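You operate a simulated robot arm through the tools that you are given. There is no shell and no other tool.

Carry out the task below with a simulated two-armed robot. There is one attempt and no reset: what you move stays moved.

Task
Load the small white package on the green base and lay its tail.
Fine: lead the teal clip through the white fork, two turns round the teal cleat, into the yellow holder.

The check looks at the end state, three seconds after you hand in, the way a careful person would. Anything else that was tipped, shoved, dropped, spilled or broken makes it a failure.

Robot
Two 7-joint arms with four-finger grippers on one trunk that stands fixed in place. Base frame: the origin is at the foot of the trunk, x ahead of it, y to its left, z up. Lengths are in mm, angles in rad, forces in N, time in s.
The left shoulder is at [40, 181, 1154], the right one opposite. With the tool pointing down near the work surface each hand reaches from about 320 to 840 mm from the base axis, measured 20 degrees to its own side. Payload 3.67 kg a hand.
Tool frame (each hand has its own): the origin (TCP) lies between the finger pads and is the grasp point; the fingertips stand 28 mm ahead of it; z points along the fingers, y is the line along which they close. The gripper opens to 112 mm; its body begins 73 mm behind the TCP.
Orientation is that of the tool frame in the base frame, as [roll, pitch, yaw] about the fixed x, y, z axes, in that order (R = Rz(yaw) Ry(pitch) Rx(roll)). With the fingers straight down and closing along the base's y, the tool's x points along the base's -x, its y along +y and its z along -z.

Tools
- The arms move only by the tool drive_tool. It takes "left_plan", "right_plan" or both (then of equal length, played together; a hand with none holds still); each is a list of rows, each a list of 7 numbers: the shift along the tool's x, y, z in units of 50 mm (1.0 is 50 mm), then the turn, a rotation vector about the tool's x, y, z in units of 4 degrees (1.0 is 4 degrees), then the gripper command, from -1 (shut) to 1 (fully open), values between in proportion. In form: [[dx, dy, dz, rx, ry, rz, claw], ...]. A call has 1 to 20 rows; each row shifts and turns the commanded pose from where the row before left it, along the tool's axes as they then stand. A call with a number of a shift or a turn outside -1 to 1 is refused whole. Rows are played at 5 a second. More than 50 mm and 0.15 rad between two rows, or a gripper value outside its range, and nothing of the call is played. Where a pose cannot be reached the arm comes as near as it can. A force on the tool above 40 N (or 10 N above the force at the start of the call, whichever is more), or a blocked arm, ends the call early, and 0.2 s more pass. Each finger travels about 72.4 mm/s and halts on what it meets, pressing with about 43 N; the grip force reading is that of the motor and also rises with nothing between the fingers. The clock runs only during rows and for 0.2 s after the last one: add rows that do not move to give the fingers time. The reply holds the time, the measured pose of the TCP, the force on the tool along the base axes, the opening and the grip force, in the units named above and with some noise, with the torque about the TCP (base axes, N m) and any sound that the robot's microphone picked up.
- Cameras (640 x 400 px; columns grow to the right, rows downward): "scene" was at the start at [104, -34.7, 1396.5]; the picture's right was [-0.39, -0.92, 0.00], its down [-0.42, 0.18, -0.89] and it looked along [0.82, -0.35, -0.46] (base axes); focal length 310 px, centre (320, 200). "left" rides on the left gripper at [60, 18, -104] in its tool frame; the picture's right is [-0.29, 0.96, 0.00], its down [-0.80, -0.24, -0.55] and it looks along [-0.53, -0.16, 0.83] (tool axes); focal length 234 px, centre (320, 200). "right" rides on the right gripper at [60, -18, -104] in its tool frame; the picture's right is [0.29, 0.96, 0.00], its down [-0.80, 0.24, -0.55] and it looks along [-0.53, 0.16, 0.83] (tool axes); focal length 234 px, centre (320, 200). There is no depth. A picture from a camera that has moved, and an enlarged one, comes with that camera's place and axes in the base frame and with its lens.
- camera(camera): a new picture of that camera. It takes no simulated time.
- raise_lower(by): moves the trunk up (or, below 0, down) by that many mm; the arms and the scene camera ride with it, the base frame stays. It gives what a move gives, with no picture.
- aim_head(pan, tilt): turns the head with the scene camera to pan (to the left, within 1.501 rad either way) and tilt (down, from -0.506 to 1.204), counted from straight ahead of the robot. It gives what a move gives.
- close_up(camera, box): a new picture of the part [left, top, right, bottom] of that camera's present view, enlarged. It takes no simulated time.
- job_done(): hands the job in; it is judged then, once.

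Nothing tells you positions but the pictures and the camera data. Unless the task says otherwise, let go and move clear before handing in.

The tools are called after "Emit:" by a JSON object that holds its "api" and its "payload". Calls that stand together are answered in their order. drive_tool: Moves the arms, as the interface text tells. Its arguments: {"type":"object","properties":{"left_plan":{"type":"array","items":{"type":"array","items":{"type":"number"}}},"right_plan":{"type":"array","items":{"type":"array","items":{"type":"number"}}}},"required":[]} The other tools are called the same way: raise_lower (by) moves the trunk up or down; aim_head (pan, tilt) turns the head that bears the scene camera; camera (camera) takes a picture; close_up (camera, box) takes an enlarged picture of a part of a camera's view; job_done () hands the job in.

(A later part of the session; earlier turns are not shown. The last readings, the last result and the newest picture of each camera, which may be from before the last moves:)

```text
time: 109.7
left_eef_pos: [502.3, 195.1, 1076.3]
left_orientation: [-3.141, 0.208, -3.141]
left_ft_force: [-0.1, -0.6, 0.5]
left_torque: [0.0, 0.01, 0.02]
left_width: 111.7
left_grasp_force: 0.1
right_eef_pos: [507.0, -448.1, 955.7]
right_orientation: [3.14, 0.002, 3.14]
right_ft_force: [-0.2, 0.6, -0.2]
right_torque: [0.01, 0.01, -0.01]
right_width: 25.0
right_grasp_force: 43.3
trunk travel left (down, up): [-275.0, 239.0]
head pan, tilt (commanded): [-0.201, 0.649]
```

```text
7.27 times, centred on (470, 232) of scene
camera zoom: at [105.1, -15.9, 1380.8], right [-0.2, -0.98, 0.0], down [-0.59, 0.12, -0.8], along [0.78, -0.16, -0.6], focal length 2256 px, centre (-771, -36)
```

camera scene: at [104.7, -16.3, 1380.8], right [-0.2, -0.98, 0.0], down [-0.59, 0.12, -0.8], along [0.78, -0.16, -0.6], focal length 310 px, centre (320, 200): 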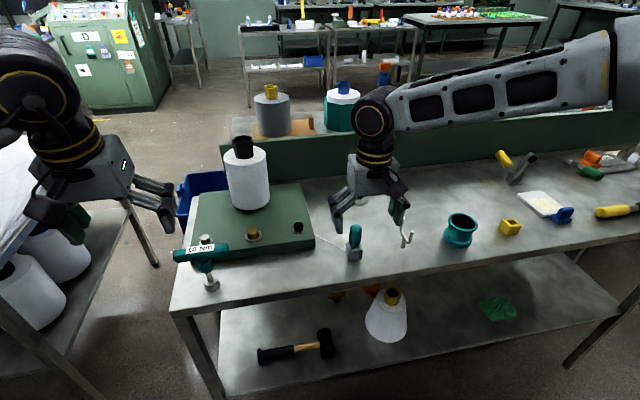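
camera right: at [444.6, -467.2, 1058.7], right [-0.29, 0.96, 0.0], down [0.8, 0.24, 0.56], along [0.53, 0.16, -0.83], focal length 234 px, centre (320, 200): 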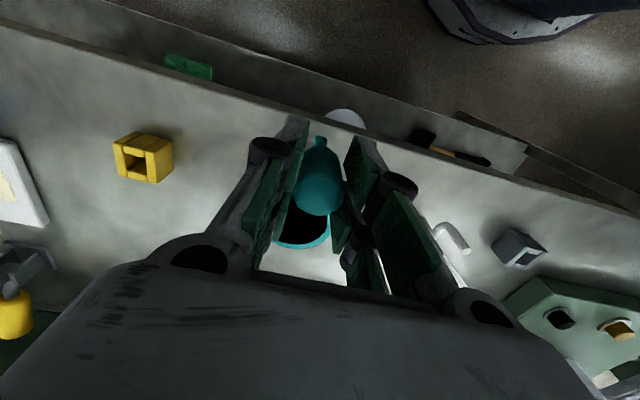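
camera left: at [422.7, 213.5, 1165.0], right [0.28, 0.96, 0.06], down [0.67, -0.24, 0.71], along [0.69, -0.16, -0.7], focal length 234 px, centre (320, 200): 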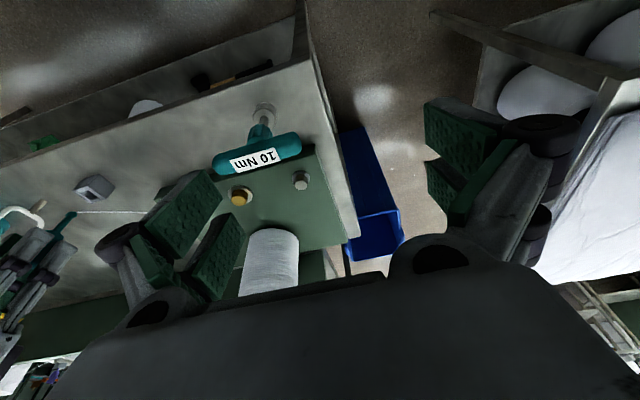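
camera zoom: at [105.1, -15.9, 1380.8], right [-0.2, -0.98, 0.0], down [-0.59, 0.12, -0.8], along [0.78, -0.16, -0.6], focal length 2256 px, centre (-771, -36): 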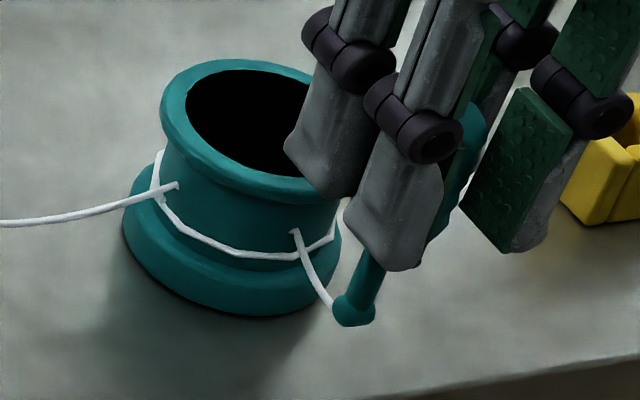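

One full turn plus a quarter is on. I continue with the second turn.

Emit:
{"api": "drive_tool", "payload": {"right_plan": [[-0.0587, -0.3708, 0, 0, 0, 0, -1], [-0.1704, -0.3345, 0, 0, 0, 0, -1], [-0.2654, -0.2654, 0, 0, 0, 0, -1], [-0.3345, -0.1704, 0, 0, 0, 0, -1], [-0.3708, -0.0587, 0, 0, 0, 0, -1], [-0.3708, 0.0587, 0, 0, 0, 0, -1], [-0.3345, 0.1704, 0, 0, 0, 0, -1], [-0.2654, 0.2654, 0, 0, 0, 0, -1], [-0.1704, 0.3345, 0, 0, 0, 0, -1], [-0.0587, 0.3708, 0, 0, 0, 0, -1], [0, 0, 0, 0, 0, 0, -1]]}}

Emit:
{"api": "close_up", "payload": {"camera": "scene", "box": [435, 195, 505, 250]}}

Emit:
{"api": "drive_tool", "payload": {"right_plan": [[0.0587, 0.3708, 0, 0, 0, 0, -1], [0.1704, 0.3345, -0.12, 0, 0, 0, -1], [0.2654, 0.2654, -0.12, 0, 0, 0, -1], [0.3345, 0.1704, 0, 0, 0, 0, -1], [0.3708, 0.0587, 0, 0, 0, 0, -1], [0.3708, -0.0587, 0, 0, 0, 0, -1], [0.3345, -0.1704, 0, 0, 0, 0, -1], [0.2654, -0.2654, 0.12, 0, 0, 0, -1], [0.1704, -0.3345, 0.12, 0, 0, 0, -1], [0.0587, -0.3708, 0, 0, 0, 0, -1], [0, 0, 0, 0, 0, 0, -1]]}}

Emit:
{"api": "close_up", "payload": {"camera": "scene", "box": [435, 205, 505, 260]}}

```text
time: 112.1
left_eef_pos: [503.0, 194.4, 1075.8]
left_orientation: [-3.141, 0.21, -3.141]
left_ft_force: [-0.1, 0.7, 0.4]
left_torque: [0.02, -0.01, -0.02]
left_width: 112.0
left_grasp_force: 0.0
right_eef_pos: [625.7, -448.3, 953.5]
right_orientation: [-3.141, 0.001, -3.141]
right_ft_force: [-0.8, -0.1, -0.2]
right_torque: [0.0, -0.01, 0.01]
right_width: 25.3
right_grasp_force: 42.8
trunk travel left (down, up): [-275.0, 239.0]
head pan, tilt (commanded): [-0.201, 0.649]
```

```text
7.27 times, centred on (470, 222) of scene
camera zoom: at [104.9, -16.8, 1380.8], right [-0.2, -0.98, 0.0], down [-0.59, 0.12, -0.8], along [0.78, -0.16, -0.6], focal length 2256 px, centre (-771, 36)
```

zoom: 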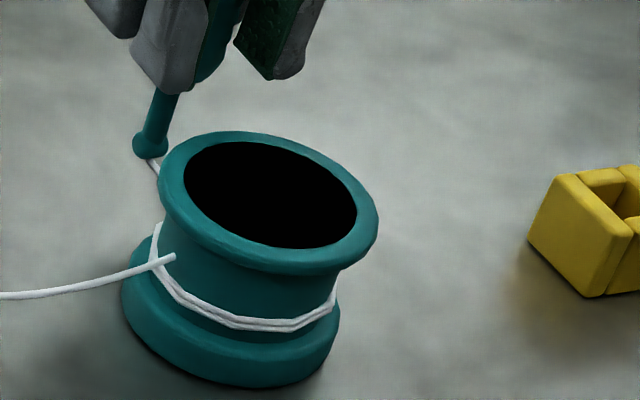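

```text
time: 114.5
left_eef_pos: [503.2, 196.0, 1074.8]
left_orientation: [-3.141, 0.21, 3.141]
left_ft_force: [-0.2, 0.5, 1.2]
left_torque: [-0.03, 0.01, -0.02]
left_width: 112.0
left_grasp_force: 0.0
right_eef_pos: [506.1, -448.0, 955.0]
right_orientation: [3.139, 0.002, 3.141]
right_ft_force: [-0.1, 0.2, -0.7]
right_torque: [0.0, -0.01, 0.01]
right_width: 25.0
right_grasp_force: 42.6
trunk travel left (down, up): [-275.0, 239.0]
head pan, tilt (commanded): [-0.201, 0.649]
```

```text
7.27 times, centred on (470, 232) of scene
camera zoom: at [105.0, -16.0, 1380.8], right [-0.2, -0.98, 0.0], down [-0.59, 0.12, -0.8], along [0.78, -0.16, -0.6], focal length 2256 px, centre (-771, -36)
```

zoom: 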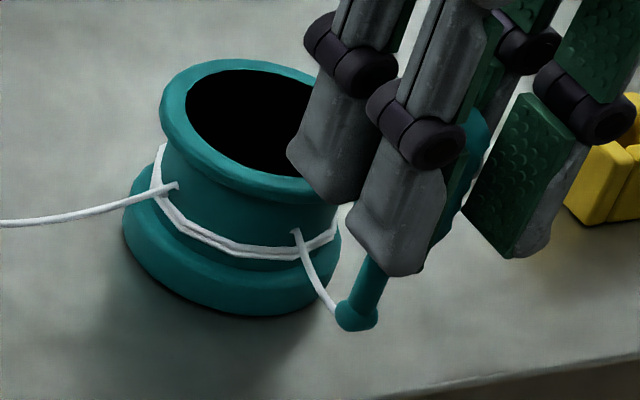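

Two turns are on the waist. Now I take the clip toward the yellow holder, raising it so that the stem tip clears the holder's rim.

Emit:
{"api": "drive_tool", "payload": {"right_plan": [[-0.21, -0.475, -0.067, 0, 0, 0, -1], [-0.21, -0.475, -0.067, 0, 0, 0, -1], [-0.21, -0.475, -0.067, 0, 0, 0, -1], [-0.21, -0.475, -0.067, 0, 0, 0, -1], [-0.21, -0.475, -0.067, 0, 0, 0, -1], [-0.21, -0.475, -0.067, 0, 0, 0, -1], [0, 0, 0, 0, 0, 0, -1]]}}

Emit:
{"api": "camera", "payload": {"camera": "scene"}}

Emit:
{"api": "close_up", "payload": {"camera": "scene", "box": [420, 150, 560, 260]}}

Emit:
{"api": "camera", "payload": {"camera": "right"}}

```text
time: 116.1
left_eef_pos: [501.3, 194.9, 1075.1]
left_orientation: [3.141, 0.211, 3.141]
left_ft_force: [-0.2, 0.3, 0.3]
left_torque: [-0.01, 0.01, 0.01]
left_width: 112.0
left_grasp_force: 0.1
right_eef_pos: [570.8, -591.2, 975.3]
right_orientation: [3.139, 0.001, 3.141]
right_ft_force: [0.1, 0.7, -1.0]
right_torque: [-0.04, 0.01, -0.07]
right_width: 24.7
right_grasp_force: 42.7
trunk travel left (down, up): [-275.0, 239.0]
head pan, tilt (commanded): [-0.201, 0.649]
```

```text
taken
camera scene: at [104.5, -16.1, 1380.9], right [-0.2, -0.98, 0.0], down [-0.59, 0.12, -0.8], along [0.78, -0.16, -0.6], focal length 310 px, centre (320, 200)
```

scene: 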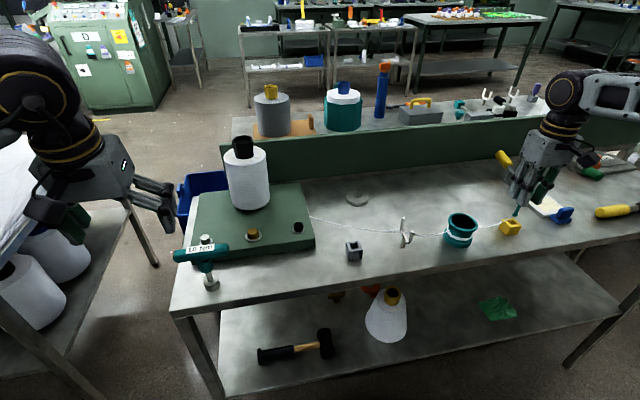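

```text
3.64 times, centred on (490, 205) of scene
camera zoom: at [104.5, -16.1, 1380.9], right [-0.2, -0.98, 0.0], down [-0.59, 0.12, -0.8], along [0.78, -0.16, -0.6], focal length 1128 px, centre (-298, 182)
```

zoom: 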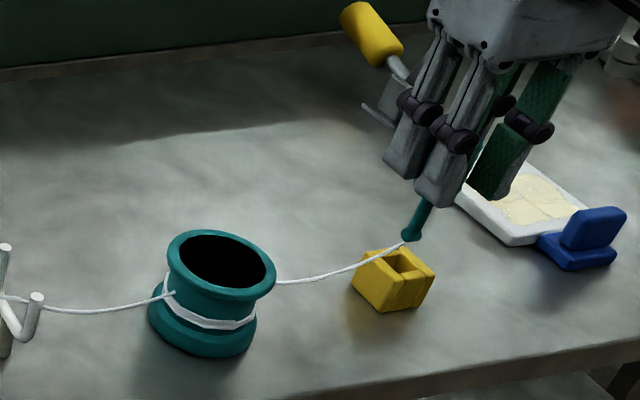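

```text
taken
camera right: at [510.2, -609.7, 1079.2], right [-0.29, 0.96, 0.0], down [0.8, 0.24, 0.56], along [0.53, 0.16, -0.83], focal length 234 px, centre (320, 200)
```

right: 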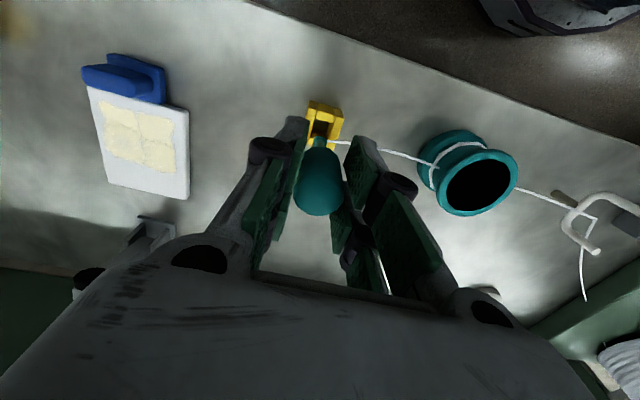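

Both turns are visible and the clip is over the holder. I zoom in to check the exit strand and the alignment over the socket.

Emit:
{"api": "close_up", "payload": {"camera": "scene", "box": [440, 205, 500, 255]}}

Emit:
{"api": "close_up", "payload": {"camera": "right", "box": [400, 110, 540, 220]}}

Emit:
{"api": "close_up", "payload": {"camera": "right", "box": [270, 80, 370, 180]}}

Emit:
{"api": "close_up", "payload": {"camera": "scene", "box": [490, 190, 540, 240]}}

```text
8.00 times, centred on (470, 230) of scene
camera zoom: at [104.5, -16.1, 1380.9], right [-0.2, -0.98, 0.0], down [-0.59, 0.12, -0.8], along [0.78, -0.16, -0.6], focal length 2481 px, centre (-880, -40)
```

zoom: 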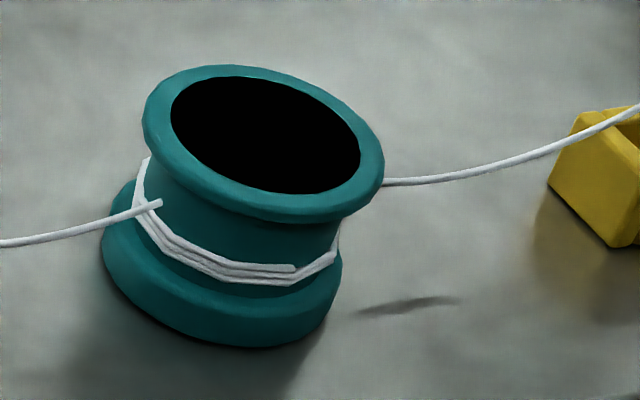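

```text
3.64 times, centred on (470, 165) of right
camera zoom: at [510.2, -609.7, 1079.2], right [-0.29, 0.96, 0.0], down [0.8, 0.24, 0.56], along [0.53, 0.16, -0.83], focal length 852 px, centre (-226, 327)
```

zoom: 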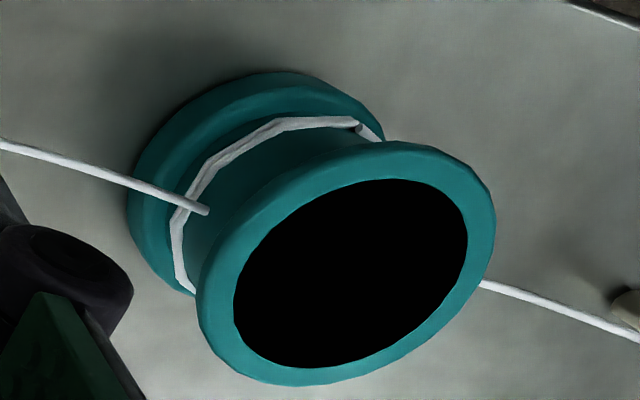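

```text
4.00 times, centred on (320, 130) of right
camera zoom: at [510.2, -609.7, 1079.2], right [-0.29, 0.96, 0.0], down [0.8, 0.24, 0.56], along [0.53, 0.16, -0.83], focal length 937 px, centre (320, 480)
```

zoom: 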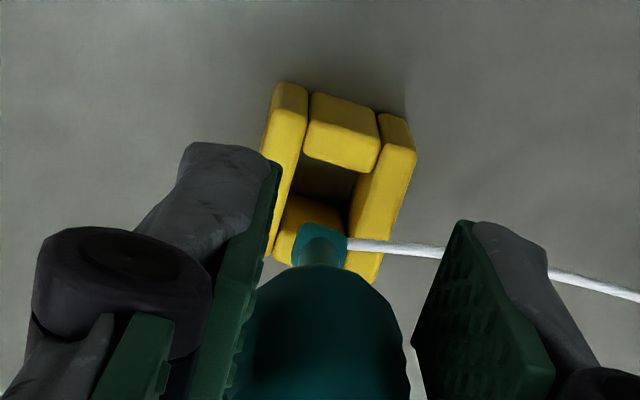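

```text
8.00 times, centred on (515, 215) of scene
camera zoom: at [104.5, -16.1, 1380.9], right [-0.2, -0.98, 0.0], down [-0.59, 0.12, -0.8], along [0.78, -0.16, -0.6], focal length 2481 px, centre (-1240, 80)
```

zoom: 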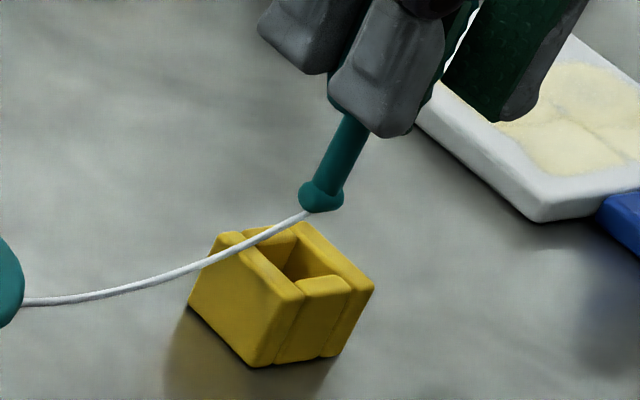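

The stem tip looks about 2.5 mm too far out and 1 mm to the right of the socket centre. I correct and lower to just above the rim, then compare again.

Emit:
{"api": "drive_tool", "payload": {"right_plan": [[0.05, 0.02, 0.1, 0, 0, 0, -1], [0, 0, 0.12, 0, 0, 0, -1], [0, 0, 0, 0, 0, 0, -1], [0, 0, 0, 0, 0, 0, -1]]}}

Emit:
{"api": "close_up", "payload": {"camera": "right", "box": [280, 90, 360, 170]}}

Emit:
{"api": "close_up", "payload": {"camera": "scene", "box": [495, 200, 535, 240]}}

```text
time: 117.1
left_eef_pos: [502.5, 196.3, 1074.7]
left_orientation: [-3.142, 0.209, 3.141]
left_ft_force: [0.5, -0.7, 0.5]
left_torque: [0.01, -0.02, 0.0]
left_width: 111.8
left_grasp_force: 0.0
right_eef_pos: [568.4, -590.6, 964.2]
right_orientation: [3.14, 0.002, 3.14]
right_ft_force: [-0.1, -0.4, -0.7]
right_torque: [0.01, -0.02, -0.01]
right_width: 25.3
right_grasp_force: 43.2
trunk travel left (down, up): [-275.0, 239.0]
head pan, tilt (commanded): [-0.201, 0.649]
```

```text
5.00 times, centred on (320, 130) of right
camera zoom: at [507.6, -609.2, 1068.6], right [-0.29, 0.96, 0.0], down [0.8, 0.24, 0.56], along [0.53, 0.16, -0.83], focal length 1171 px, centre (320, 550)
```

zoom: 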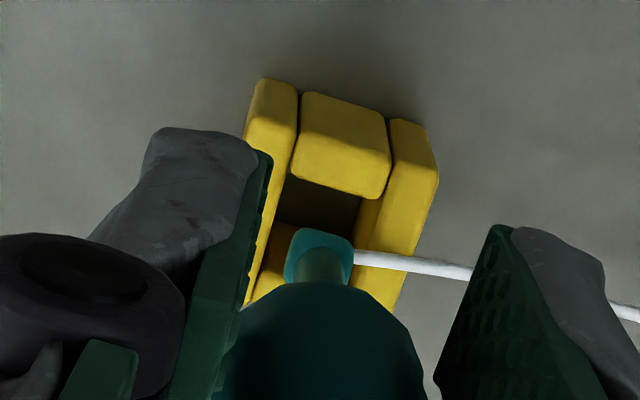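

```text
10.00 times, centred on (515, 220) of scene
camera zoom: at [104.8, -16.4, 1380.8], right [-0.2, -0.98, 0.0], down [-0.59, 0.12, -0.8], along [0.78, -0.16, -0.6], focal length 3102 px, centre (-1630, 0)
```

zoom: 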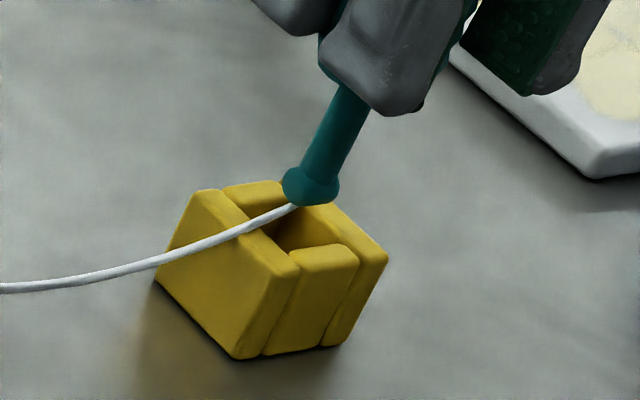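

The stem tip is centred over the socket to about 1 mm in both views. I lower gently and watch for contact forces.

Emit:
{"api": "drive_tool", "payload": {"right_plan": [[-0.012, 0, 0.05, 0, 0, 0, -1], [0, 0, 0.05, 0, 0, 0, -1], [0, 0, 0.05, 0, 0, 0, -1], [0, 0, 0, 0, 0, 0, -1]]}}

Emit:
{"api": "drive_tool", "payload": {"right_plan": [[0, 0, 0.05, 0, 0, 0, -1], [0, 0, 0.05, 0, 0, 0, -1], [0, 0, 0, 0, 0, 0, -1]]}}

Emit:
{"api": "close_up", "payload": {"camera": "right", "box": [280, 90, 360, 170]}}

Emit:
{"api": "close_up", "payload": {"camera": "scene", "box": [495, 200, 535, 240]}}

```text
time: 118.1
left_eef_pos: [503.0, 196.6, 1075.7]
left_orientation: [-3.14, 0.208, -3.141]
left_ft_force: [-0.3, 0.9, -0.3]
left_torque: [0.01, 0.01, 0.0]
left_width: 112.1
left_grasp_force: 0.1
right_eef_pos: [567.6, -590.6, 956.9]
right_orientation: [3.139, 0.003, -3.141]
right_ft_force: [0.4, 0.8, 0.5]
right_torque: [-0.01, -0.01, -0.02]
right_width: 25.3
right_grasp_force: 43.0
trunk travel left (down, up): [-275.0, 239.0]
head pan, tilt (commanded): [-0.201, 0.649]
```

```text
time: 118.9
left_eef_pos: [503.4, 196.1, 1075.9]
left_orientation: [-3.141, 0.209, 3.14]
left_ft_force: [0.2, -0.3, -0.1]
left_torque: [-0.04, -0.01, 0.01]
left_width: 112.2
left_grasp_force: 0.0
right_eef_pos: [568.6, -590.0, 950.4]
right_orientation: [3.141, 0.001, -3.142]
right_ft_force: [0.4, 0.5, -1.2]
right_torque: [0.0, -0.03, 0.0]
right_width: 25.0
right_grasp_force: 43.2
trunk travel left (down, up): [-275.0, 239.0]
head pan, tilt (commanded): [-0.201, 0.649]
```

```text
5.00 times, centred on (320, 130) of right
camera zoom: at [507.1, -608.9, 1054.9], right [-0.29, 0.96, 0.0], down [0.8, 0.24, 0.56], along [0.53, 0.16, -0.83], focal length 1171 px, centre (320, 550)
```

zoom: 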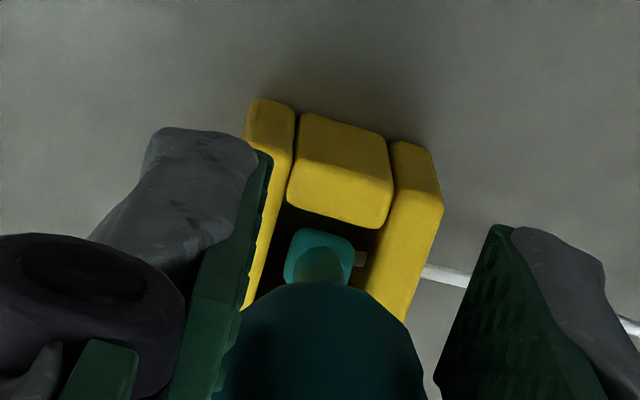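

```text
10.00 times, centred on (515, 220) of scene
camera zoom: at [104.8, -16.4, 1380.8], right [-0.2, -0.98, 0.0], down [-0.59, 0.12, -0.8], along [0.78, -0.16, -0.6], focal length 3102 px, centre (-1630, 0)
```

zoom: 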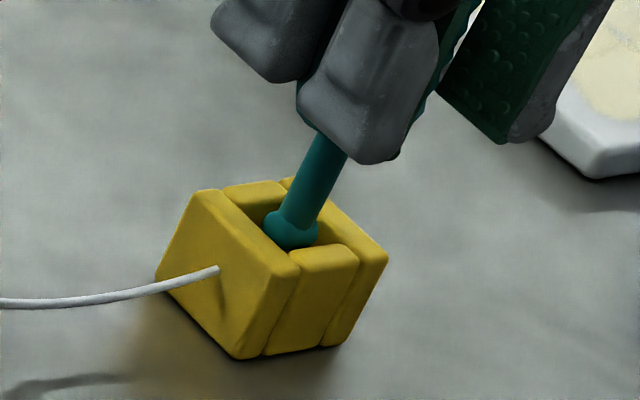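

The tip has entered the socket without any force. I continue down to the seated height.

Emit:
{"api": "drive_tool", "payload": {"right_plan": [[0, 0, 0.06, 0, 0, 0, -1], [0, 0, 0.06, 0, 0, 0, -1], [0, 0, 0.06, 0, 0, 0, -1], [0, 0, 0, 0, 0, 0, -1]]}}

Emit:
{"api": "drive_tool", "payload": {"right_plan": [[0, 0, 0.05, 0, 0, 0, -1], [0, 0, 0.05, 0, 0, 0, -1], [0, 0, 0.05, 0, 0, 0, -1], [0, 0, 0, 0, 0, 0, -1]]}}

Emit:
{"api": "close_up", "payload": {"camera": "scene", "box": [485, 190, 535, 240]}}

```text
time: 119.9
left_eef_pos: [501.4, 194.6, 1074.6]
left_orientation: [3.141, 0.211, 3.141]
left_ft_force: [-0.4, 0.6, -0.9]
left_torque: [0.0, 0.0, 0.0]
left_width: 112.1
left_grasp_force: 0.1
right_eef_pos: [568.0, -590.2, 940.6]
right_orientation: [3.141, 0.004, -3.141]
right_ft_force: [-0.1, 0.3, 0.0]
right_torque: [0.0, 0.01, 0.03]
right_width: 25.3
right_grasp_force: 43.2
trunk travel left (down, up): [-275.0, 239.0]
head pan, tilt (commanded): [-0.201, 0.649]
```

```text
time: 120.9
left_eef_pos: [503.4, 195.2, 1075.9]
left_orientation: [3.141, 0.208, -3.141]
left_ft_force: [-0.6, 0.7, -0.2]
left_torque: [0.0, -0.02, 0.0]
left_width: 112.1
left_grasp_force: 0.0
right_eef_pos: [568.2, -590.7, 934.1]
right_orientation: [3.14, 0.002, 3.141]
right_ft_force: [0.1, 0.3, -1.3]
right_torque: [-0.03, -0.02, -0.01]
right_width: 25.2
right_grasp_force: 42.7
trunk travel left (down, up): [-275.0, 239.0]
head pan, tilt (commanded): [-0.201, 0.649]
```

```text
8.00 times, centred on (510, 215) of scene
camera zoom: at [104.8, -16.4, 1380.8], right [-0.2, -0.98, 0.0], down [-0.59, 0.12, -0.8], along [0.78, -0.16, -0.6], focal length 2481 px, centre (-1200, 80)
```

zoom: 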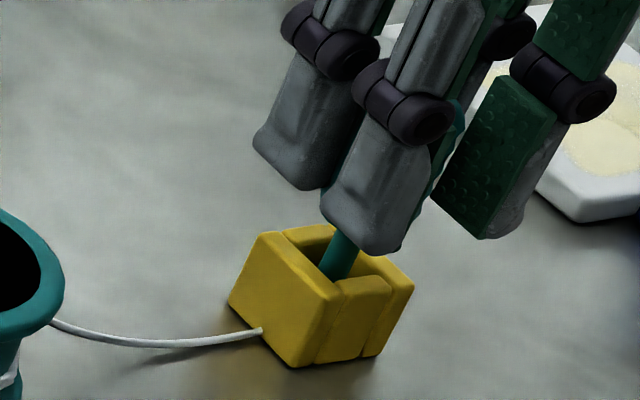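

Emit:
{"api": "drive_tool", "payload": {"right_plan": [[0, 0, 0.04, 0, 0, 0, -1], [0, 0, 0.04, 0, 0, 0, -1], [0, 0, 0, 0, 0, 0, -1]]}}

Emit:
{"api": "drive_tool", "payload": {"right_plan": [[0, 0, 0.03, 0, 0, 0, -1], [0, 0, 0, 0, 0, 0, -1]]}}

Emit:
{"api": "close_up", "payload": {"camera": "scene", "box": [485, 190, 535, 240]}}

```text
time: 121.7
left_eef_pos: [502.7, 195.6, 1075.0]
left_orientation: [-3.142, 0.21, 3.141]
left_ft_force: [-0.4, -0.6, 0.5]
left_torque: [0.0, 0.02, -0.02]
left_width: 111.8
left_grasp_force: 0.0
right_eef_pos: [568.9, -590.6, 930.1]
right_orientation: [3.14, 0.003, -3.141]
right_ft_force: [0.4, -0.3, -0.3]
right_torque: [0.01, -0.02, -0.05]
right_width: 25.0
right_grasp_force: 42.7
trunk travel left (down, up): [-275.0, 239.0]
head pan, tilt (commanded): [-0.201, 0.649]
```

```text
time: 122.3
left_eef_pos: [502.4, 195.8, 1075.9]
left_orientation: [3.14, 0.209, -3.141]
left_ft_force: [-0.1, -0.6, -0.8]
left_torque: [-0.02, -0.01, 0.01]
left_width: 112.1
left_grasp_force: 0.0
right_eef_pos: [567.8, -589.7, 928.3]
right_orientation: [3.14, 0.002, 3.14]
right_ft_force: [-1.2, -0.4, 0.6]
right_torque: [-0.01, 0.0, 0.01]
right_width: 25.2
right_grasp_force: 42.9
trunk travel left (down, up): [-275.0, 239.0]
head pan, tilt (commanded): [-0.201, 0.649]
```

```text
8.00 times, centred on (510, 215) of scene
camera zoom: at [104.9, -16.4, 1380.8], right [-0.2, -0.98, 0.0], down [-0.59, 0.12, -0.8], along [0.78, -0.16, -0.6], focal length 2481 px, centre (-1200, 80)
```

zoom: 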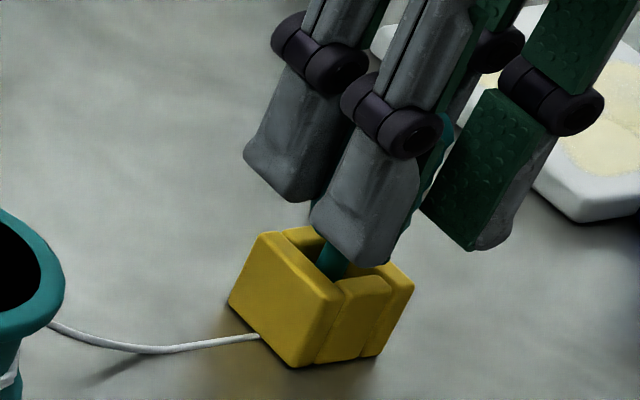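

Emit:
{"api": "drive_tool", "payload": {"right_plan": [[0, 0, 0.03, 0, 0, 0, -1], [0, 0, 0, 0, 0, 0, -1]]}}

Emit:
{"api": "drive_tool", "payload": {"right_plan": [[0, 0, 0.03, 0, 0, 0, -1], [0, 0, 0, 0, 0, 0, -1]]}}

```text
time: 122.9
left_eef_pos: [502.5, 195.9, 1075.0]
left_orientation: [3.141, 0.21, -3.141]
left_ft_force: [-0.4, -0.1, 0.1]
left_torque: [0.0, 0.02, 0.01]
left_width: 112.1
left_grasp_force: 0.1
right_eef_pos: [567.6, -589.6, 928.5]
right_orientation: [3.141, 0.003, -3.141]
right_ft_force: [0.4, 0.4, -0.3]
right_torque: [0.01, -0.02, 0.03]
right_width: 25.2
right_grasp_force: 43.1
trunk travel left (down, up): [-275.0, 239.0]
head pan, tilt (commanded): [-0.201, 0.649]
```

```text
time: 123.5
left_eef_pos: [502.3, 195.5, 1075.2]
left_orientation: [-3.141, 0.209, -3.142]
left_ft_force: [0.5, -0.5, 0.1]
left_torque: [-0.02, 0.0, 0.01]
left_width: 111.9
left_grasp_force: 0.1
right_eef_pos: [567.7, -590.2, 928.0]
right_orientation: [3.14, 0.004, 3.141]
right_ft_force: [0.4, -1.4, 7.5]
right_torque: [-0.18, -0.1, -0.03]
right_width: 25.0
right_grasp_force: 43.1
trunk travel left (down, up): [-275.0, 239.0]
head pan, tilt (commanded): [-0.201, 0.649]
```

The clip is seated: contact force at the same height it had in its old block. I ease off and open the fingers.

Emit:
{"api": "drive_tool", "payload": {"right_plan": [[0, 0, -0.03, 0, 0, 0, -1], [0, 0, 0, 0, 0, 0, -0.5], [0, 0, 0, 0, 0, 0, -0.3], [0, 0, 0, 0, 0, 0, 0], [0, 0, 0, 0, 0, 0, 0.2], [0, 0, 0, 0, 0, 0, 0.2]]}}

Emit:
{"api": "camera", "payload": {"camera": "right"}}

Emit:
{"api": "close_up", "payload": {"camera": "scene", "box": [475, 180, 545, 245]}}

```text
time: 124.9
left_eef_pos: [502.1, 196.9, 1075.0]
left_orientation: [3.141, 0.209, -3.142]
left_ft_force: [0.8, 0.3, 0.8]
left_torque: [0.0, 0.03, 0.02]
left_width: 112.2
left_grasp_force: 0.2
right_eef_pos: [567.8, -590.2, 928.7]
right_orientation: [3.14, 0.001, 3.141]
right_ft_force: [-0.5, -0.4, -0.1]
right_torque: [0.03, 0.03, -0.02]
right_width: 67.2
right_grasp_force: 0.0
trunk travel left (down, up): [-275.0, 239.0]
head pan, tilt (commanded): [-0.201, 0.649]
```

```text
taken
camera right: at [507.5, -609.1, 1032.9], right [-0.29, 0.96, 0.0], down [0.8, 0.24, 0.56], along [0.53, 0.16, -0.83], focal length 234 px, centre (320, 200)
```

right: 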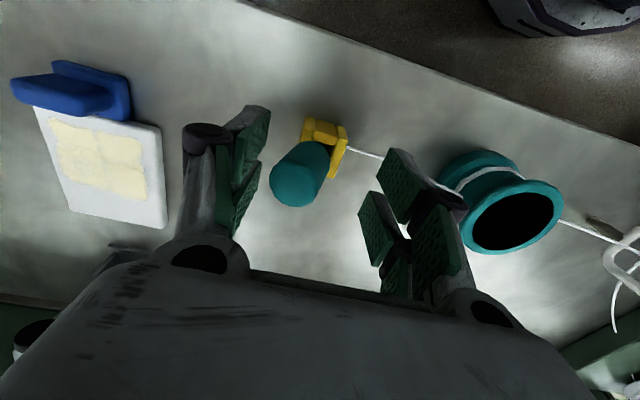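

```text
6.15 times, centred on (510, 212) of scene
camera zoom: at [104.9, -16.4, 1380.8], right [-0.2, -0.98, 0.0], down [-0.59, 0.12, -0.8], along [0.78, -0.16, -0.6], focal length 1909 px, centre (-849, 123)
```

zoom: 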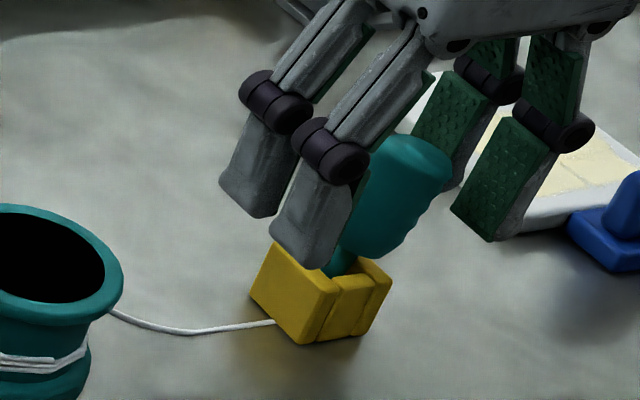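

The clip is in the socket but leans about 10° to one side after release. I look closer before deciding to straighten it.

Emit:
{"api": "close_up", "payload": {"camera": "right", "box": [260, 100, 370, 220]}}

Emit:
{"api": "close_up", "payload": {"camera": "scene", "box": [495, 190, 530, 235]}}

```text
3.33 times, centred on (315, 160) of right
camera zoom: at [507.5, -609.1, 1032.9], right [-0.29, 0.96, 0.0], down [0.8, 0.24, 0.56], along [0.53, 0.16, -0.83], focal length 781 px, centre (337, 333)
```

zoom: 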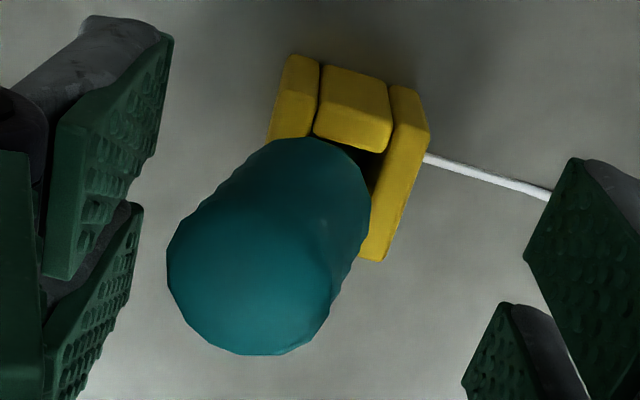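

```text
8.89 times, centred on (512, 212) of scene
camera zoom: at [104.9, -16.4, 1380.8], right [-0.2, -0.98, 0.0], down [-0.59, 0.12, -0.8], along [0.78, -0.16, -0.6], focal length 2757 px, centre (-1391, 89)
```

zoom: 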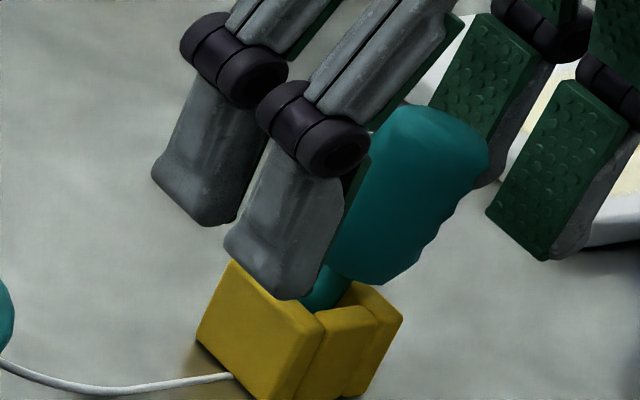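

I'll straighten it: close again, press it lightly onto the socket floor, then open in very small steps so it isn't kicked over.

Emit:
{"api": "drive_tool", "payload": {"right_plan": [[0, 0, 0, 0, 0, 0, 0], [0, 0, 0, 0, 0, 0, -0.3], [0, 0, 0, 0, 0, 0, -0.5], [0, 0, 0, 0, 0, 0, -1], [0, 0, 0, 0, 0, 0, -1], [0, 0, 0, 0, 0, 0, -1], [0, 0, 0, 0, 0, 0, -1]]}}

Emit:
{"api": "close_up", "payload": {"camera": "right", "box": [260, 100, 370, 220]}}

Emit:
{"api": "close_up", "payload": {"camera": "scene", "box": [485, 180, 535, 240]}}

```text
time: 126.5
left_eef_pos: [502.5, 194.8, 1075.7]
left_orientation: [3.142, 0.209, -3.141]
left_ft_force: [0.8, 0.1, 0.1]
left_torque: [0.02, 0.01, 0.0]
left_width: 111.9
left_grasp_force: 0.0
right_eef_pos: [567.7, -590.4, 928.9]
right_orientation: [3.139, 0.003, -3.141]
right_ft_force: [0.7, 0.6, 0.6]
right_torque: [0.04, 0.0, -0.01]
right_width: 24.9
right_grasp_force: 42.7
trunk travel left (down, up): [-275.0, 239.0]
head pan, tilt (commanded): [-0.201, 0.649]
```

```text
3.33 times, centred on (315, 160) of right
camera zoom: at [507.4, -609.0, 1033.0], right [-0.29, 0.96, 0.0], down [0.8, 0.24, 0.56], along [0.53, 0.16, -0.83], focal length 781 px, centre (337, 333)
```

zoom: 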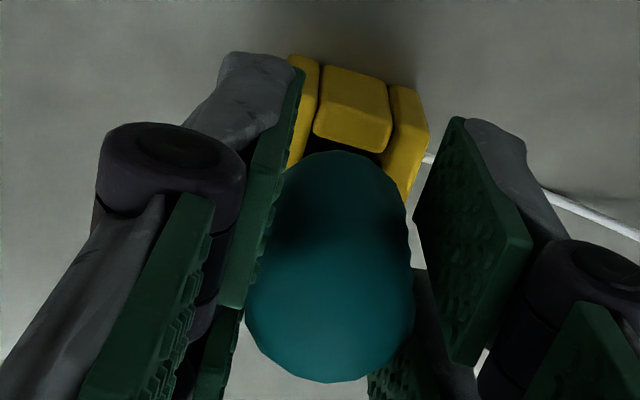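

```text
6.67 times, centred on (510, 210) of scene
camera zoom: at [104.8, -16.3, 1380.8], right [-0.2, -0.98, 0.0], down [-0.59, 0.12, -0.8], along [0.78, -0.16, -0.6], focal length 2068 px, centre (-947, 133)
```

zoom: 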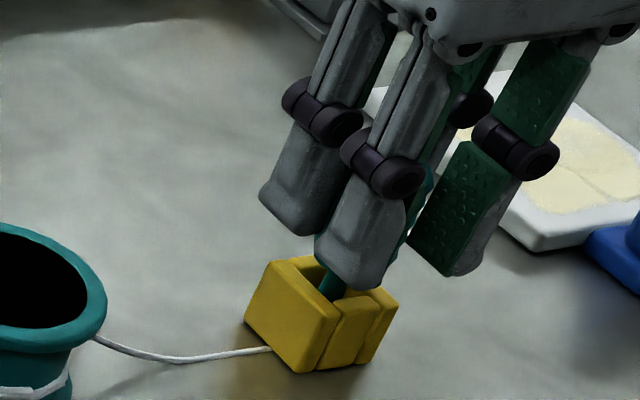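

Emit:
{"api": "drive_tool", "payload": {"right_plan": [[0, 0, 0.03, 0, 0, 0, -1], [0, 0, 0, 0, 0, 0, -1]]}}

```text
time: 127.1
left_eef_pos: [501.9, 195.5, 1077.1]
left_orientation: [3.141, 0.21, 3.14]
left_ft_force: [0.2, -0.3, 0.8]
left_torque: [0.0, -0.01, 0.01]
left_width: 112.1
left_grasp_force: 0.0
right_eef_pos: [568.1, -591.0, 928.7]
right_orientation: [3.141, 0.003, 3.141]
right_ft_force: [0.1, -1.6, 8.8]
right_torque: [-0.12, 0.04, 0.01]
right_width: 25.2
right_grasp_force: 42.9
trunk travel left (down, up): [-275.0, 239.0]
head pan, tilt (commanded): [-0.201, 0.649]
```

Emit:
{"api": "drive_tool", "payload": {"right_plan": [[0, -0.014, 0, 0, 0, 0, -1], [0, 0, -0.012, 0, 0, 0, -1], [0, 0, 0, 0, 0, 0, -1]]}}

```text
time: 127.9
left_eef_pos: [502.3, 196.7, 1075.5]
left_orientation: [-3.141, 0.209, -3.141]
left_ft_force: [-1.2, 0.4, -0.1]
left_torque: [-0.01, -0.05, -0.01]
left_width: 112.1
left_grasp_force: 0.1
right_eef_pos: [568.6, -590.6, 930.2]
right_orientation: [3.139, 0.005, -3.142]
right_ft_force: [3.3, 0.4, 11.0]
right_torque: [0.02, -0.25, -0.01]
right_width: 25.2
right_grasp_force: 43.3
trunk travel left (down, up): [-275.0, 239.0]
head pan, tilt (commanded): [-0.201, 0.649]
```

Emit:
{"api": "drive_tool", "payload": {"right_plan": [[0, 0, 0, 0, 0, 0, -1], [0, 0, 0, 0, 0, 0, -1]]}}

Emit:
{"api": "close_up", "payload": {"camera": "scene", "box": [485, 180, 535, 240]}}

```text
time: 128.5
left_eef_pos: [501.9, 196.5, 1075.9]
left_orientation: [-3.139, 0.211, -3.139]
left_ft_force: [0.8, 0.7, 0.5]
left_torque: [0.01, -0.04, -0.01]
left_width: 111.9
left_grasp_force: 0.1
right_eef_pos: [566.4, -590.8, 929.8]
right_orientation: [3.138, 0.005, -3.14]
right_ft_force: [4.1, 1.3, 11.2]
right_torque: [0.1, -0.33, 0.03]
right_width: 25.1
right_grasp_force: 43.3
trunk travel left (down, up): [-275.0, 239.0]
head pan, tilt (commanded): [-0.201, 0.649]
```

```text
6.67 times, centred on (510, 210) of scene
camera zoom: at [104.3, -15.1, 1380.9], right [-0.2, -0.98, 0.0], down [-0.59, 0.12, -0.8], along [0.78, -0.16, -0.6], focal length 2068 px, centre (-947, 133)
```

zoom: 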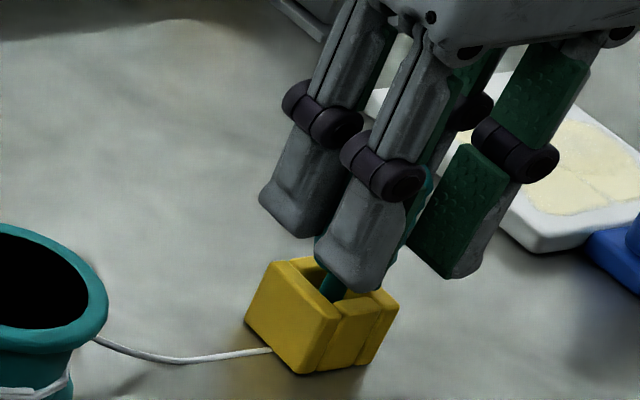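

Emit:
{"api": "drive_tool", "payload": {"right_plan": [[0, 0, -0.04, 0, 0, 0, -1], [-0.024, 0, 0, 0, 0, 0, -1], [0, 0, 0, 0, 0, 0, -1]]}}

Emit:
{"api": "drive_tool", "payload": {"right_plan": [[0, 0, 0, 0, 0, 0, -1]]}}

```text
time: 129.3
left_eef_pos: [502.2, 195.6, 1075.0]
left_orientation: [-3.141, 0.209, -3.14]
left_ft_force: [-0.4, -1.1, 0.2]
left_torque: [-0.04, 0.01, 0.01]
left_width: 112.3
left_grasp_force: 0.1
right_eef_pos: [569.3, -592.2, 928.9]
right_orientation: [-3.141, 0.001, 3.14]
right_ft_force: [-0.5, -0.1, 2.0]
right_torque: [-0.02, 0.07, -0.03]
right_width: 25.0
right_grasp_force: 43.1
trunk travel left (down, up): [-275.0, 239.0]
head pan, tilt (commanded): [-0.201, 0.649]
```

```text
time: 129.7
left_eef_pos: [502.4, 195.2, 1075.3]
left_orientation: [3.141, 0.209, 3.142]
left_ft_force: [0.4, -0.1, 0.6]
left_torque: [-0.01, -0.02, 0.01]
left_width: 112.2
left_grasp_force: 0.1
right_eef_pos: [568.2, -591.5, 928.5]
right_orientation: [3.141, 0.001, 3.141]
right_ft_force: [-0.6, -0.7, 0.0]
right_torque: [0.01, 0.01, 0.03]
right_width: 25.0
right_grasp_force: 43.6
trunk travel left (down, up): [-275.0, 239.0]
head pan, tilt (commanded): [-0.201, 0.649]
```

Emit:
{"api": "drive_tool", "payload": {"right_plan": [[0, 0, 0.016, 0, 0, 0, -1], [0, 0, 0, 0, 0, 0, -1]]}}

Emit:
{"api": "drive_tool", "payload": {"right_plan": [[0, 0, 0.012, 0, 0, 0, -1], [0, 0, 0, 0, 0, 0, -1]]}}

```text
time: 130.3
left_eef_pos: [502.7, 196.6, 1075.3]
left_orientation: [-3.142, 0.208, -3.142]
left_ft_force: [0.5, -0.4, 0.0]
left_torque: [0.0, -0.03, 0.02]
left_width: 111.8
left_grasp_force: 0.1
right_eef_pos: [568.6, -591.1, 929.1]
right_orientation: [3.14, 0.002, -3.14]
right_ft_force: [-0.8, -0.2, 2.4]
right_torque: [-0.06, 0.04, -0.01]
right_width: 25.3
right_grasp_force: 43.0
trunk travel left (down, up): [-275.0, 239.0]
head pan, tilt (commanded): [-0.201, 0.649]
```

```text
time: 130.9
left_eef_pos: [501.8, 195.6, 1075.2]
left_orientation: [3.141, 0.209, -3.141]
left_ft_force: [0.0, 0.3, 1.1]
left_torque: [0.0, 0.03, 0.02]
left_width: 111.9
left_grasp_force: 0.0
right_eef_pos: [568.3, -589.3, 928.7]
right_orientation: [3.139, 0.006, 3.139]
right_ft_force: [-1.4, -2.2, 12.7]
right_torque: [-0.19, 0.08, 0.0]
right_width: 25.2
right_grasp_force: 42.7
trunk travel left (down, up): [-275.0, 239.0]
head pan, tilt (commanded): [-0.201, 0.649]
```

Contact is clean now (almost purely vertical). I ease off half a millimetre and open in tiny increments.

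Emit:
{"api": "drive_tool", "payload": {"right_plan": [[0, 0, -0.01, 0, 0, 0, -1], [0, 0, 0, 0, 0, 0, -0.7], [0, 0, 0, 0, 0, 0, -0.6], [0, 0, 0, 0, 0, 0, -0.57], [0, 0, 0, 0, 0, 0, -0.555], [0, 0, 0, 0, 0, 0, -0.545], [0, 0, 0, 0, 0, 0, -0.535], [0, 0, 0, 0, 0, 0, -0.525], [0, 0, 0, 0, 0, 0, -0.51], [0, 0, 0, 0, 0, 0, -0.49], [0, 0, 0, 0, 0, 0, -0.46], [0, 0, 0, 0, 0, 0, -0.42], [0, 0, 0, 0, 0, 0, -0.38], [0, 0, 0, 0, 0, 0, -0.34]]}}

Emit:
{"api": "close_up", "payload": {"camera": "right", "box": [260, 100, 370, 220]}}

Emit:
{"api": "close_up", "payload": {"camera": "scene", "box": [485, 180, 535, 240]}}

```text
time: 133.9
left_eef_pos: [502.4, 196.2, 1074.4]
left_orientation: [-3.14, 0.21, 3.141]
left_ft_force: [0.0, 0.1, -0.9]
left_torque: [0.02, 0.01, 0.02]
left_width: 112.1
left_grasp_force: 0.0
right_eef_pos: [569.2, -591.6, 927.7]
right_orientation: [-3.141, 0.002, -3.141]
right_ft_force: [-0.1, 0.3, 0.3]
right_torque: [-0.01, 0.01, 0.01]
right_width: 37.2
right_grasp_force: 0.1
trunk travel left (down, up): [-275.0, 239.0]
head pan, tilt (commanded): [-0.201, 0.649]
```

```text
3.33 times, centred on (315, 160) of right
camera zoom: at [508.6, -610.4, 1031.1], right [-0.29, 0.96, 0.0], down [0.8, 0.24, 0.56], along [0.53, 0.16, -0.83], focal length 781 px, centre (337, 333)
```

zoom: 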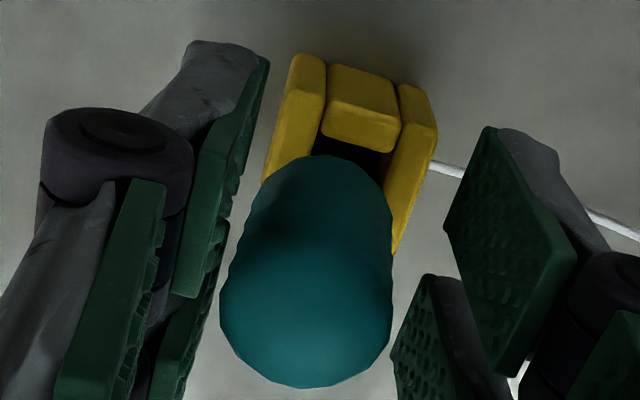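

```text
6.67 times, centred on (510, 210) of scene
camera zoom: at [104.8, -16.4, 1380.8], right [-0.2, -0.98, 0.0], down [-0.59, 0.12, -0.8], along [0.78, -0.16, -0.6], focal length 2068 px, centre (-947, 133)
```

zoom: 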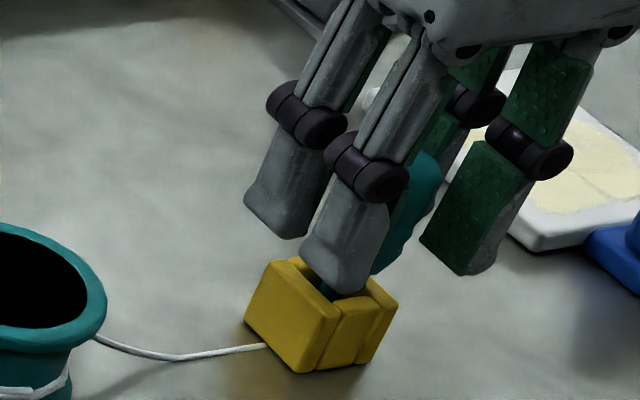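

Emit:
{"api": "drive_tool", "payload": {"right_plan": [[0, 0, 0, 0, 0, 0, -0.32], [0, 0, 0, 0, 0, 0, -0.28], [0, 0, 0, 0, 0, 0, -0.24], [0, 0, 0, 0, 0, 0, -0.2], [0, 0, 0, 0, 0, 0, -0.16], [0, 0, 0, 0, 0, 0, -0.12], [0, 0, 0, 0, 0, 0, -0.08], [0, 0, 0, 0, 0, 0, -0.04], [0, 0, 0, 0, 0, 0, 0], [0, 0, 0, 0, 0, 0, 0.1], [0, 0, 0, 0, 0, 0, 0.2], [0, 0, 0, 0, 0, 0, 0.2]]}}

Emit:
{"api": "close_up", "payload": {"camera": "right", "box": [260, 100, 370, 220]}}

Emit:
{"api": "close_up", "payload": {"camera": "scene", "box": [485, 180, 535, 240]}}

```text
time: 136.5
left_eef_pos: [502.4, 196.4, 1076.1]
left_orientation: [-3.141, 0.209, 3.14]
left_ft_force: [-0.3, -0.9, -0.1]
left_torque: [-0.04, 0.03, -0.01]
left_width: 112.0
left_grasp_force: 0.0
right_eef_pos: [569.7, -590.8, 927.5]
right_orientation: [3.139, -0.001, 3.141]
right_ft_force: [-0.7, -0.5, -0.7]
right_torque: [-0.07, 0.0, 0.01]
right_width: 67.1
right_grasp_force: 0.0
trunk travel left (down, up): [-275.0, 239.0]
head pan, tilt (commanded): [-0.201, 0.649]
```

```text
3.33 times, centred on (315, 160) of right
camera zoom: at [508.6, -610.4, 1031.1], right [-0.29, 0.96, 0.0], down [0.8, 0.24, 0.56], along [0.53, 0.16, -0.83], focal length 781 px, centre (337, 333)
```

zoom: 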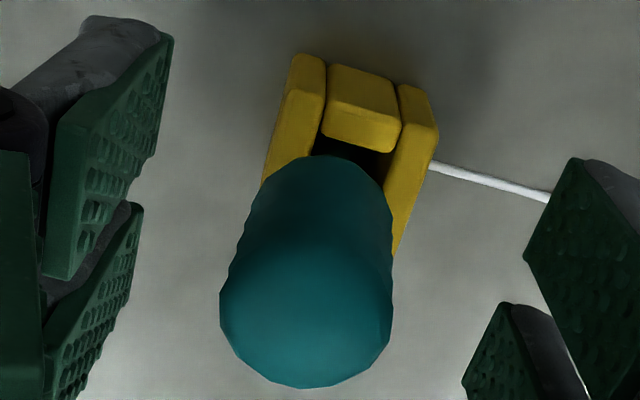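

```text
6.67 times, centred on (510, 210) of scene
camera zoom: at [104.8, -16.4, 1380.8], right [-0.2, -0.98, 0.0], down [-0.59, 0.12, -0.8], along [0.78, -0.16, -0.6], focal length 2068 px, centre (-947, 133)
```

zoom: 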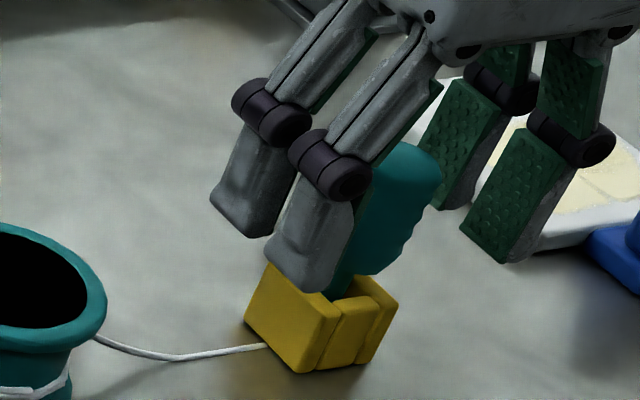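

Released gently, the clip now stands nearly upright in the yellow holder and stays put. I raise the hand straight up, clear of it.

Emit:
{"api": "drive_tool", "payload": {"right_plan": [[0, 0, -0.2, 0, 0, 0, 0.2], [0, 0, -0.4, 0, 0, 0, 0.2], [0, 0, -0.6, 0, 0, 0, 0.2], [0, 0, -0.8, 0, 0, 0, 0.2], [0, 0, -0.9, 0, 0, 0, 0.2], [0, 0, -0.9, 0, 0, 0, 0.2], [0, 0, 0, 0, 0, 0, 0.2]]}}

Emit:
{"api": "camera", "payload": {"camera": "scene"}}

Emit:
{"api": "close_up", "payload": {"camera": "scene", "box": [380, 170, 560, 280]}}

Emit:
{"api": "close_up", "payload": {"camera": "scene", "box": [485, 180, 535, 240]}}

Emit:
{"api": "camera", "payload": {"camera": "right"}}

```text
time: 138.1
left_eef_pos: [503.8, 194.2, 1076.3]
left_orientation: [-3.142, 0.21, 3.141]
left_ft_force: [1.0, 0.1, 0.2]
left_torque: [0.02, 0.0, 0.04]
left_width: 112.2
left_grasp_force: 0.1
right_eef_pos: [569.4, -593.0, 1116.7]
right_orientation: [3.138, 0.001, -3.141]
right_ft_force: [0.6, -0.2, 0.0]
right_torque: [0.01, 0.01, 0.01]
right_width: 67.1
right_grasp_force: 0.1
trunk travel left (down, up): [-275.0, 239.0]
head pan, tilt (commanded): [-0.201, 0.649]
```

```text
taken
camera scene: at [105.1, -17.0, 1380.8], right [-0.2, -0.98, 0.0], down [-0.59, 0.12, -0.8], along [0.78, -0.16, -0.61], focal length 310 px, centre (320, 200)
```

scene: 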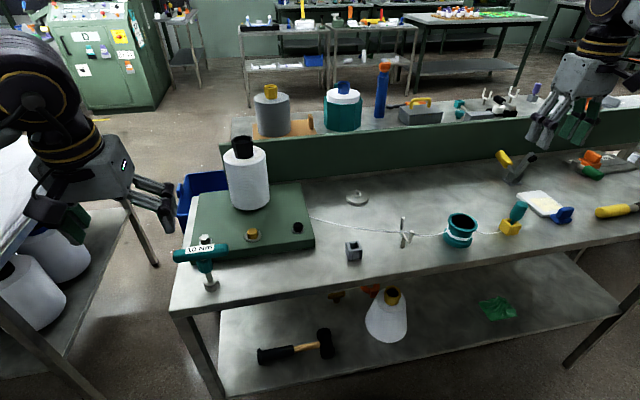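

```text
3.56 times, centred on (470, 225) of scene
camera zoom: at [105.1, -17.0, 1380.8], right [-0.2, -0.98, 0.0], down [-0.59, 0.12, -0.8], along [0.78, -0.16, -0.61], focal length 1103 px, centre (-213, 111)
```

zoom: 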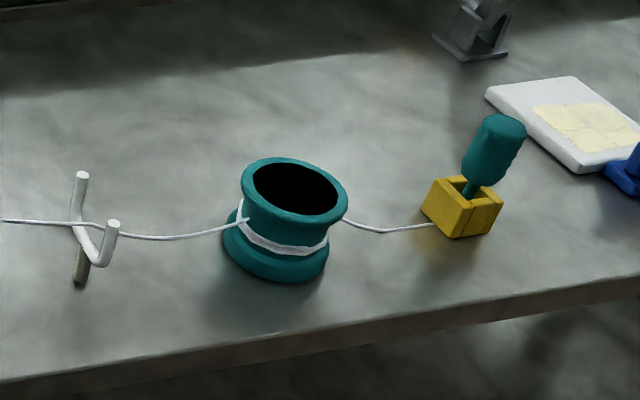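

```text
6.67 times, centred on (510, 210) of scene
camera zoom: at [105.1, -17.0, 1380.8], right [-0.2, -0.98, 0.0], down [-0.59, 0.12, -0.8], along [0.78, -0.16, -0.61], focal length 2068 px, centre (-947, 133)
```

zoom: 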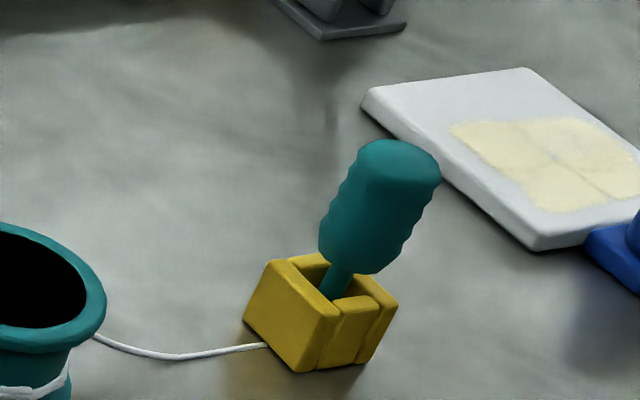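

```text
taken
camera right: at [508.9, -611.6, 1221.5], right [-0.29, 0.96, 0.0], down [0.8, 0.24, 0.56], along [0.53, 0.16, -0.83], focal length 234 px, centre (320, 200)
```

right: 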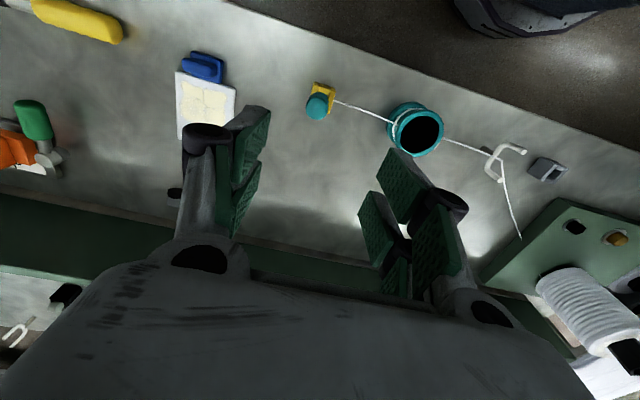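

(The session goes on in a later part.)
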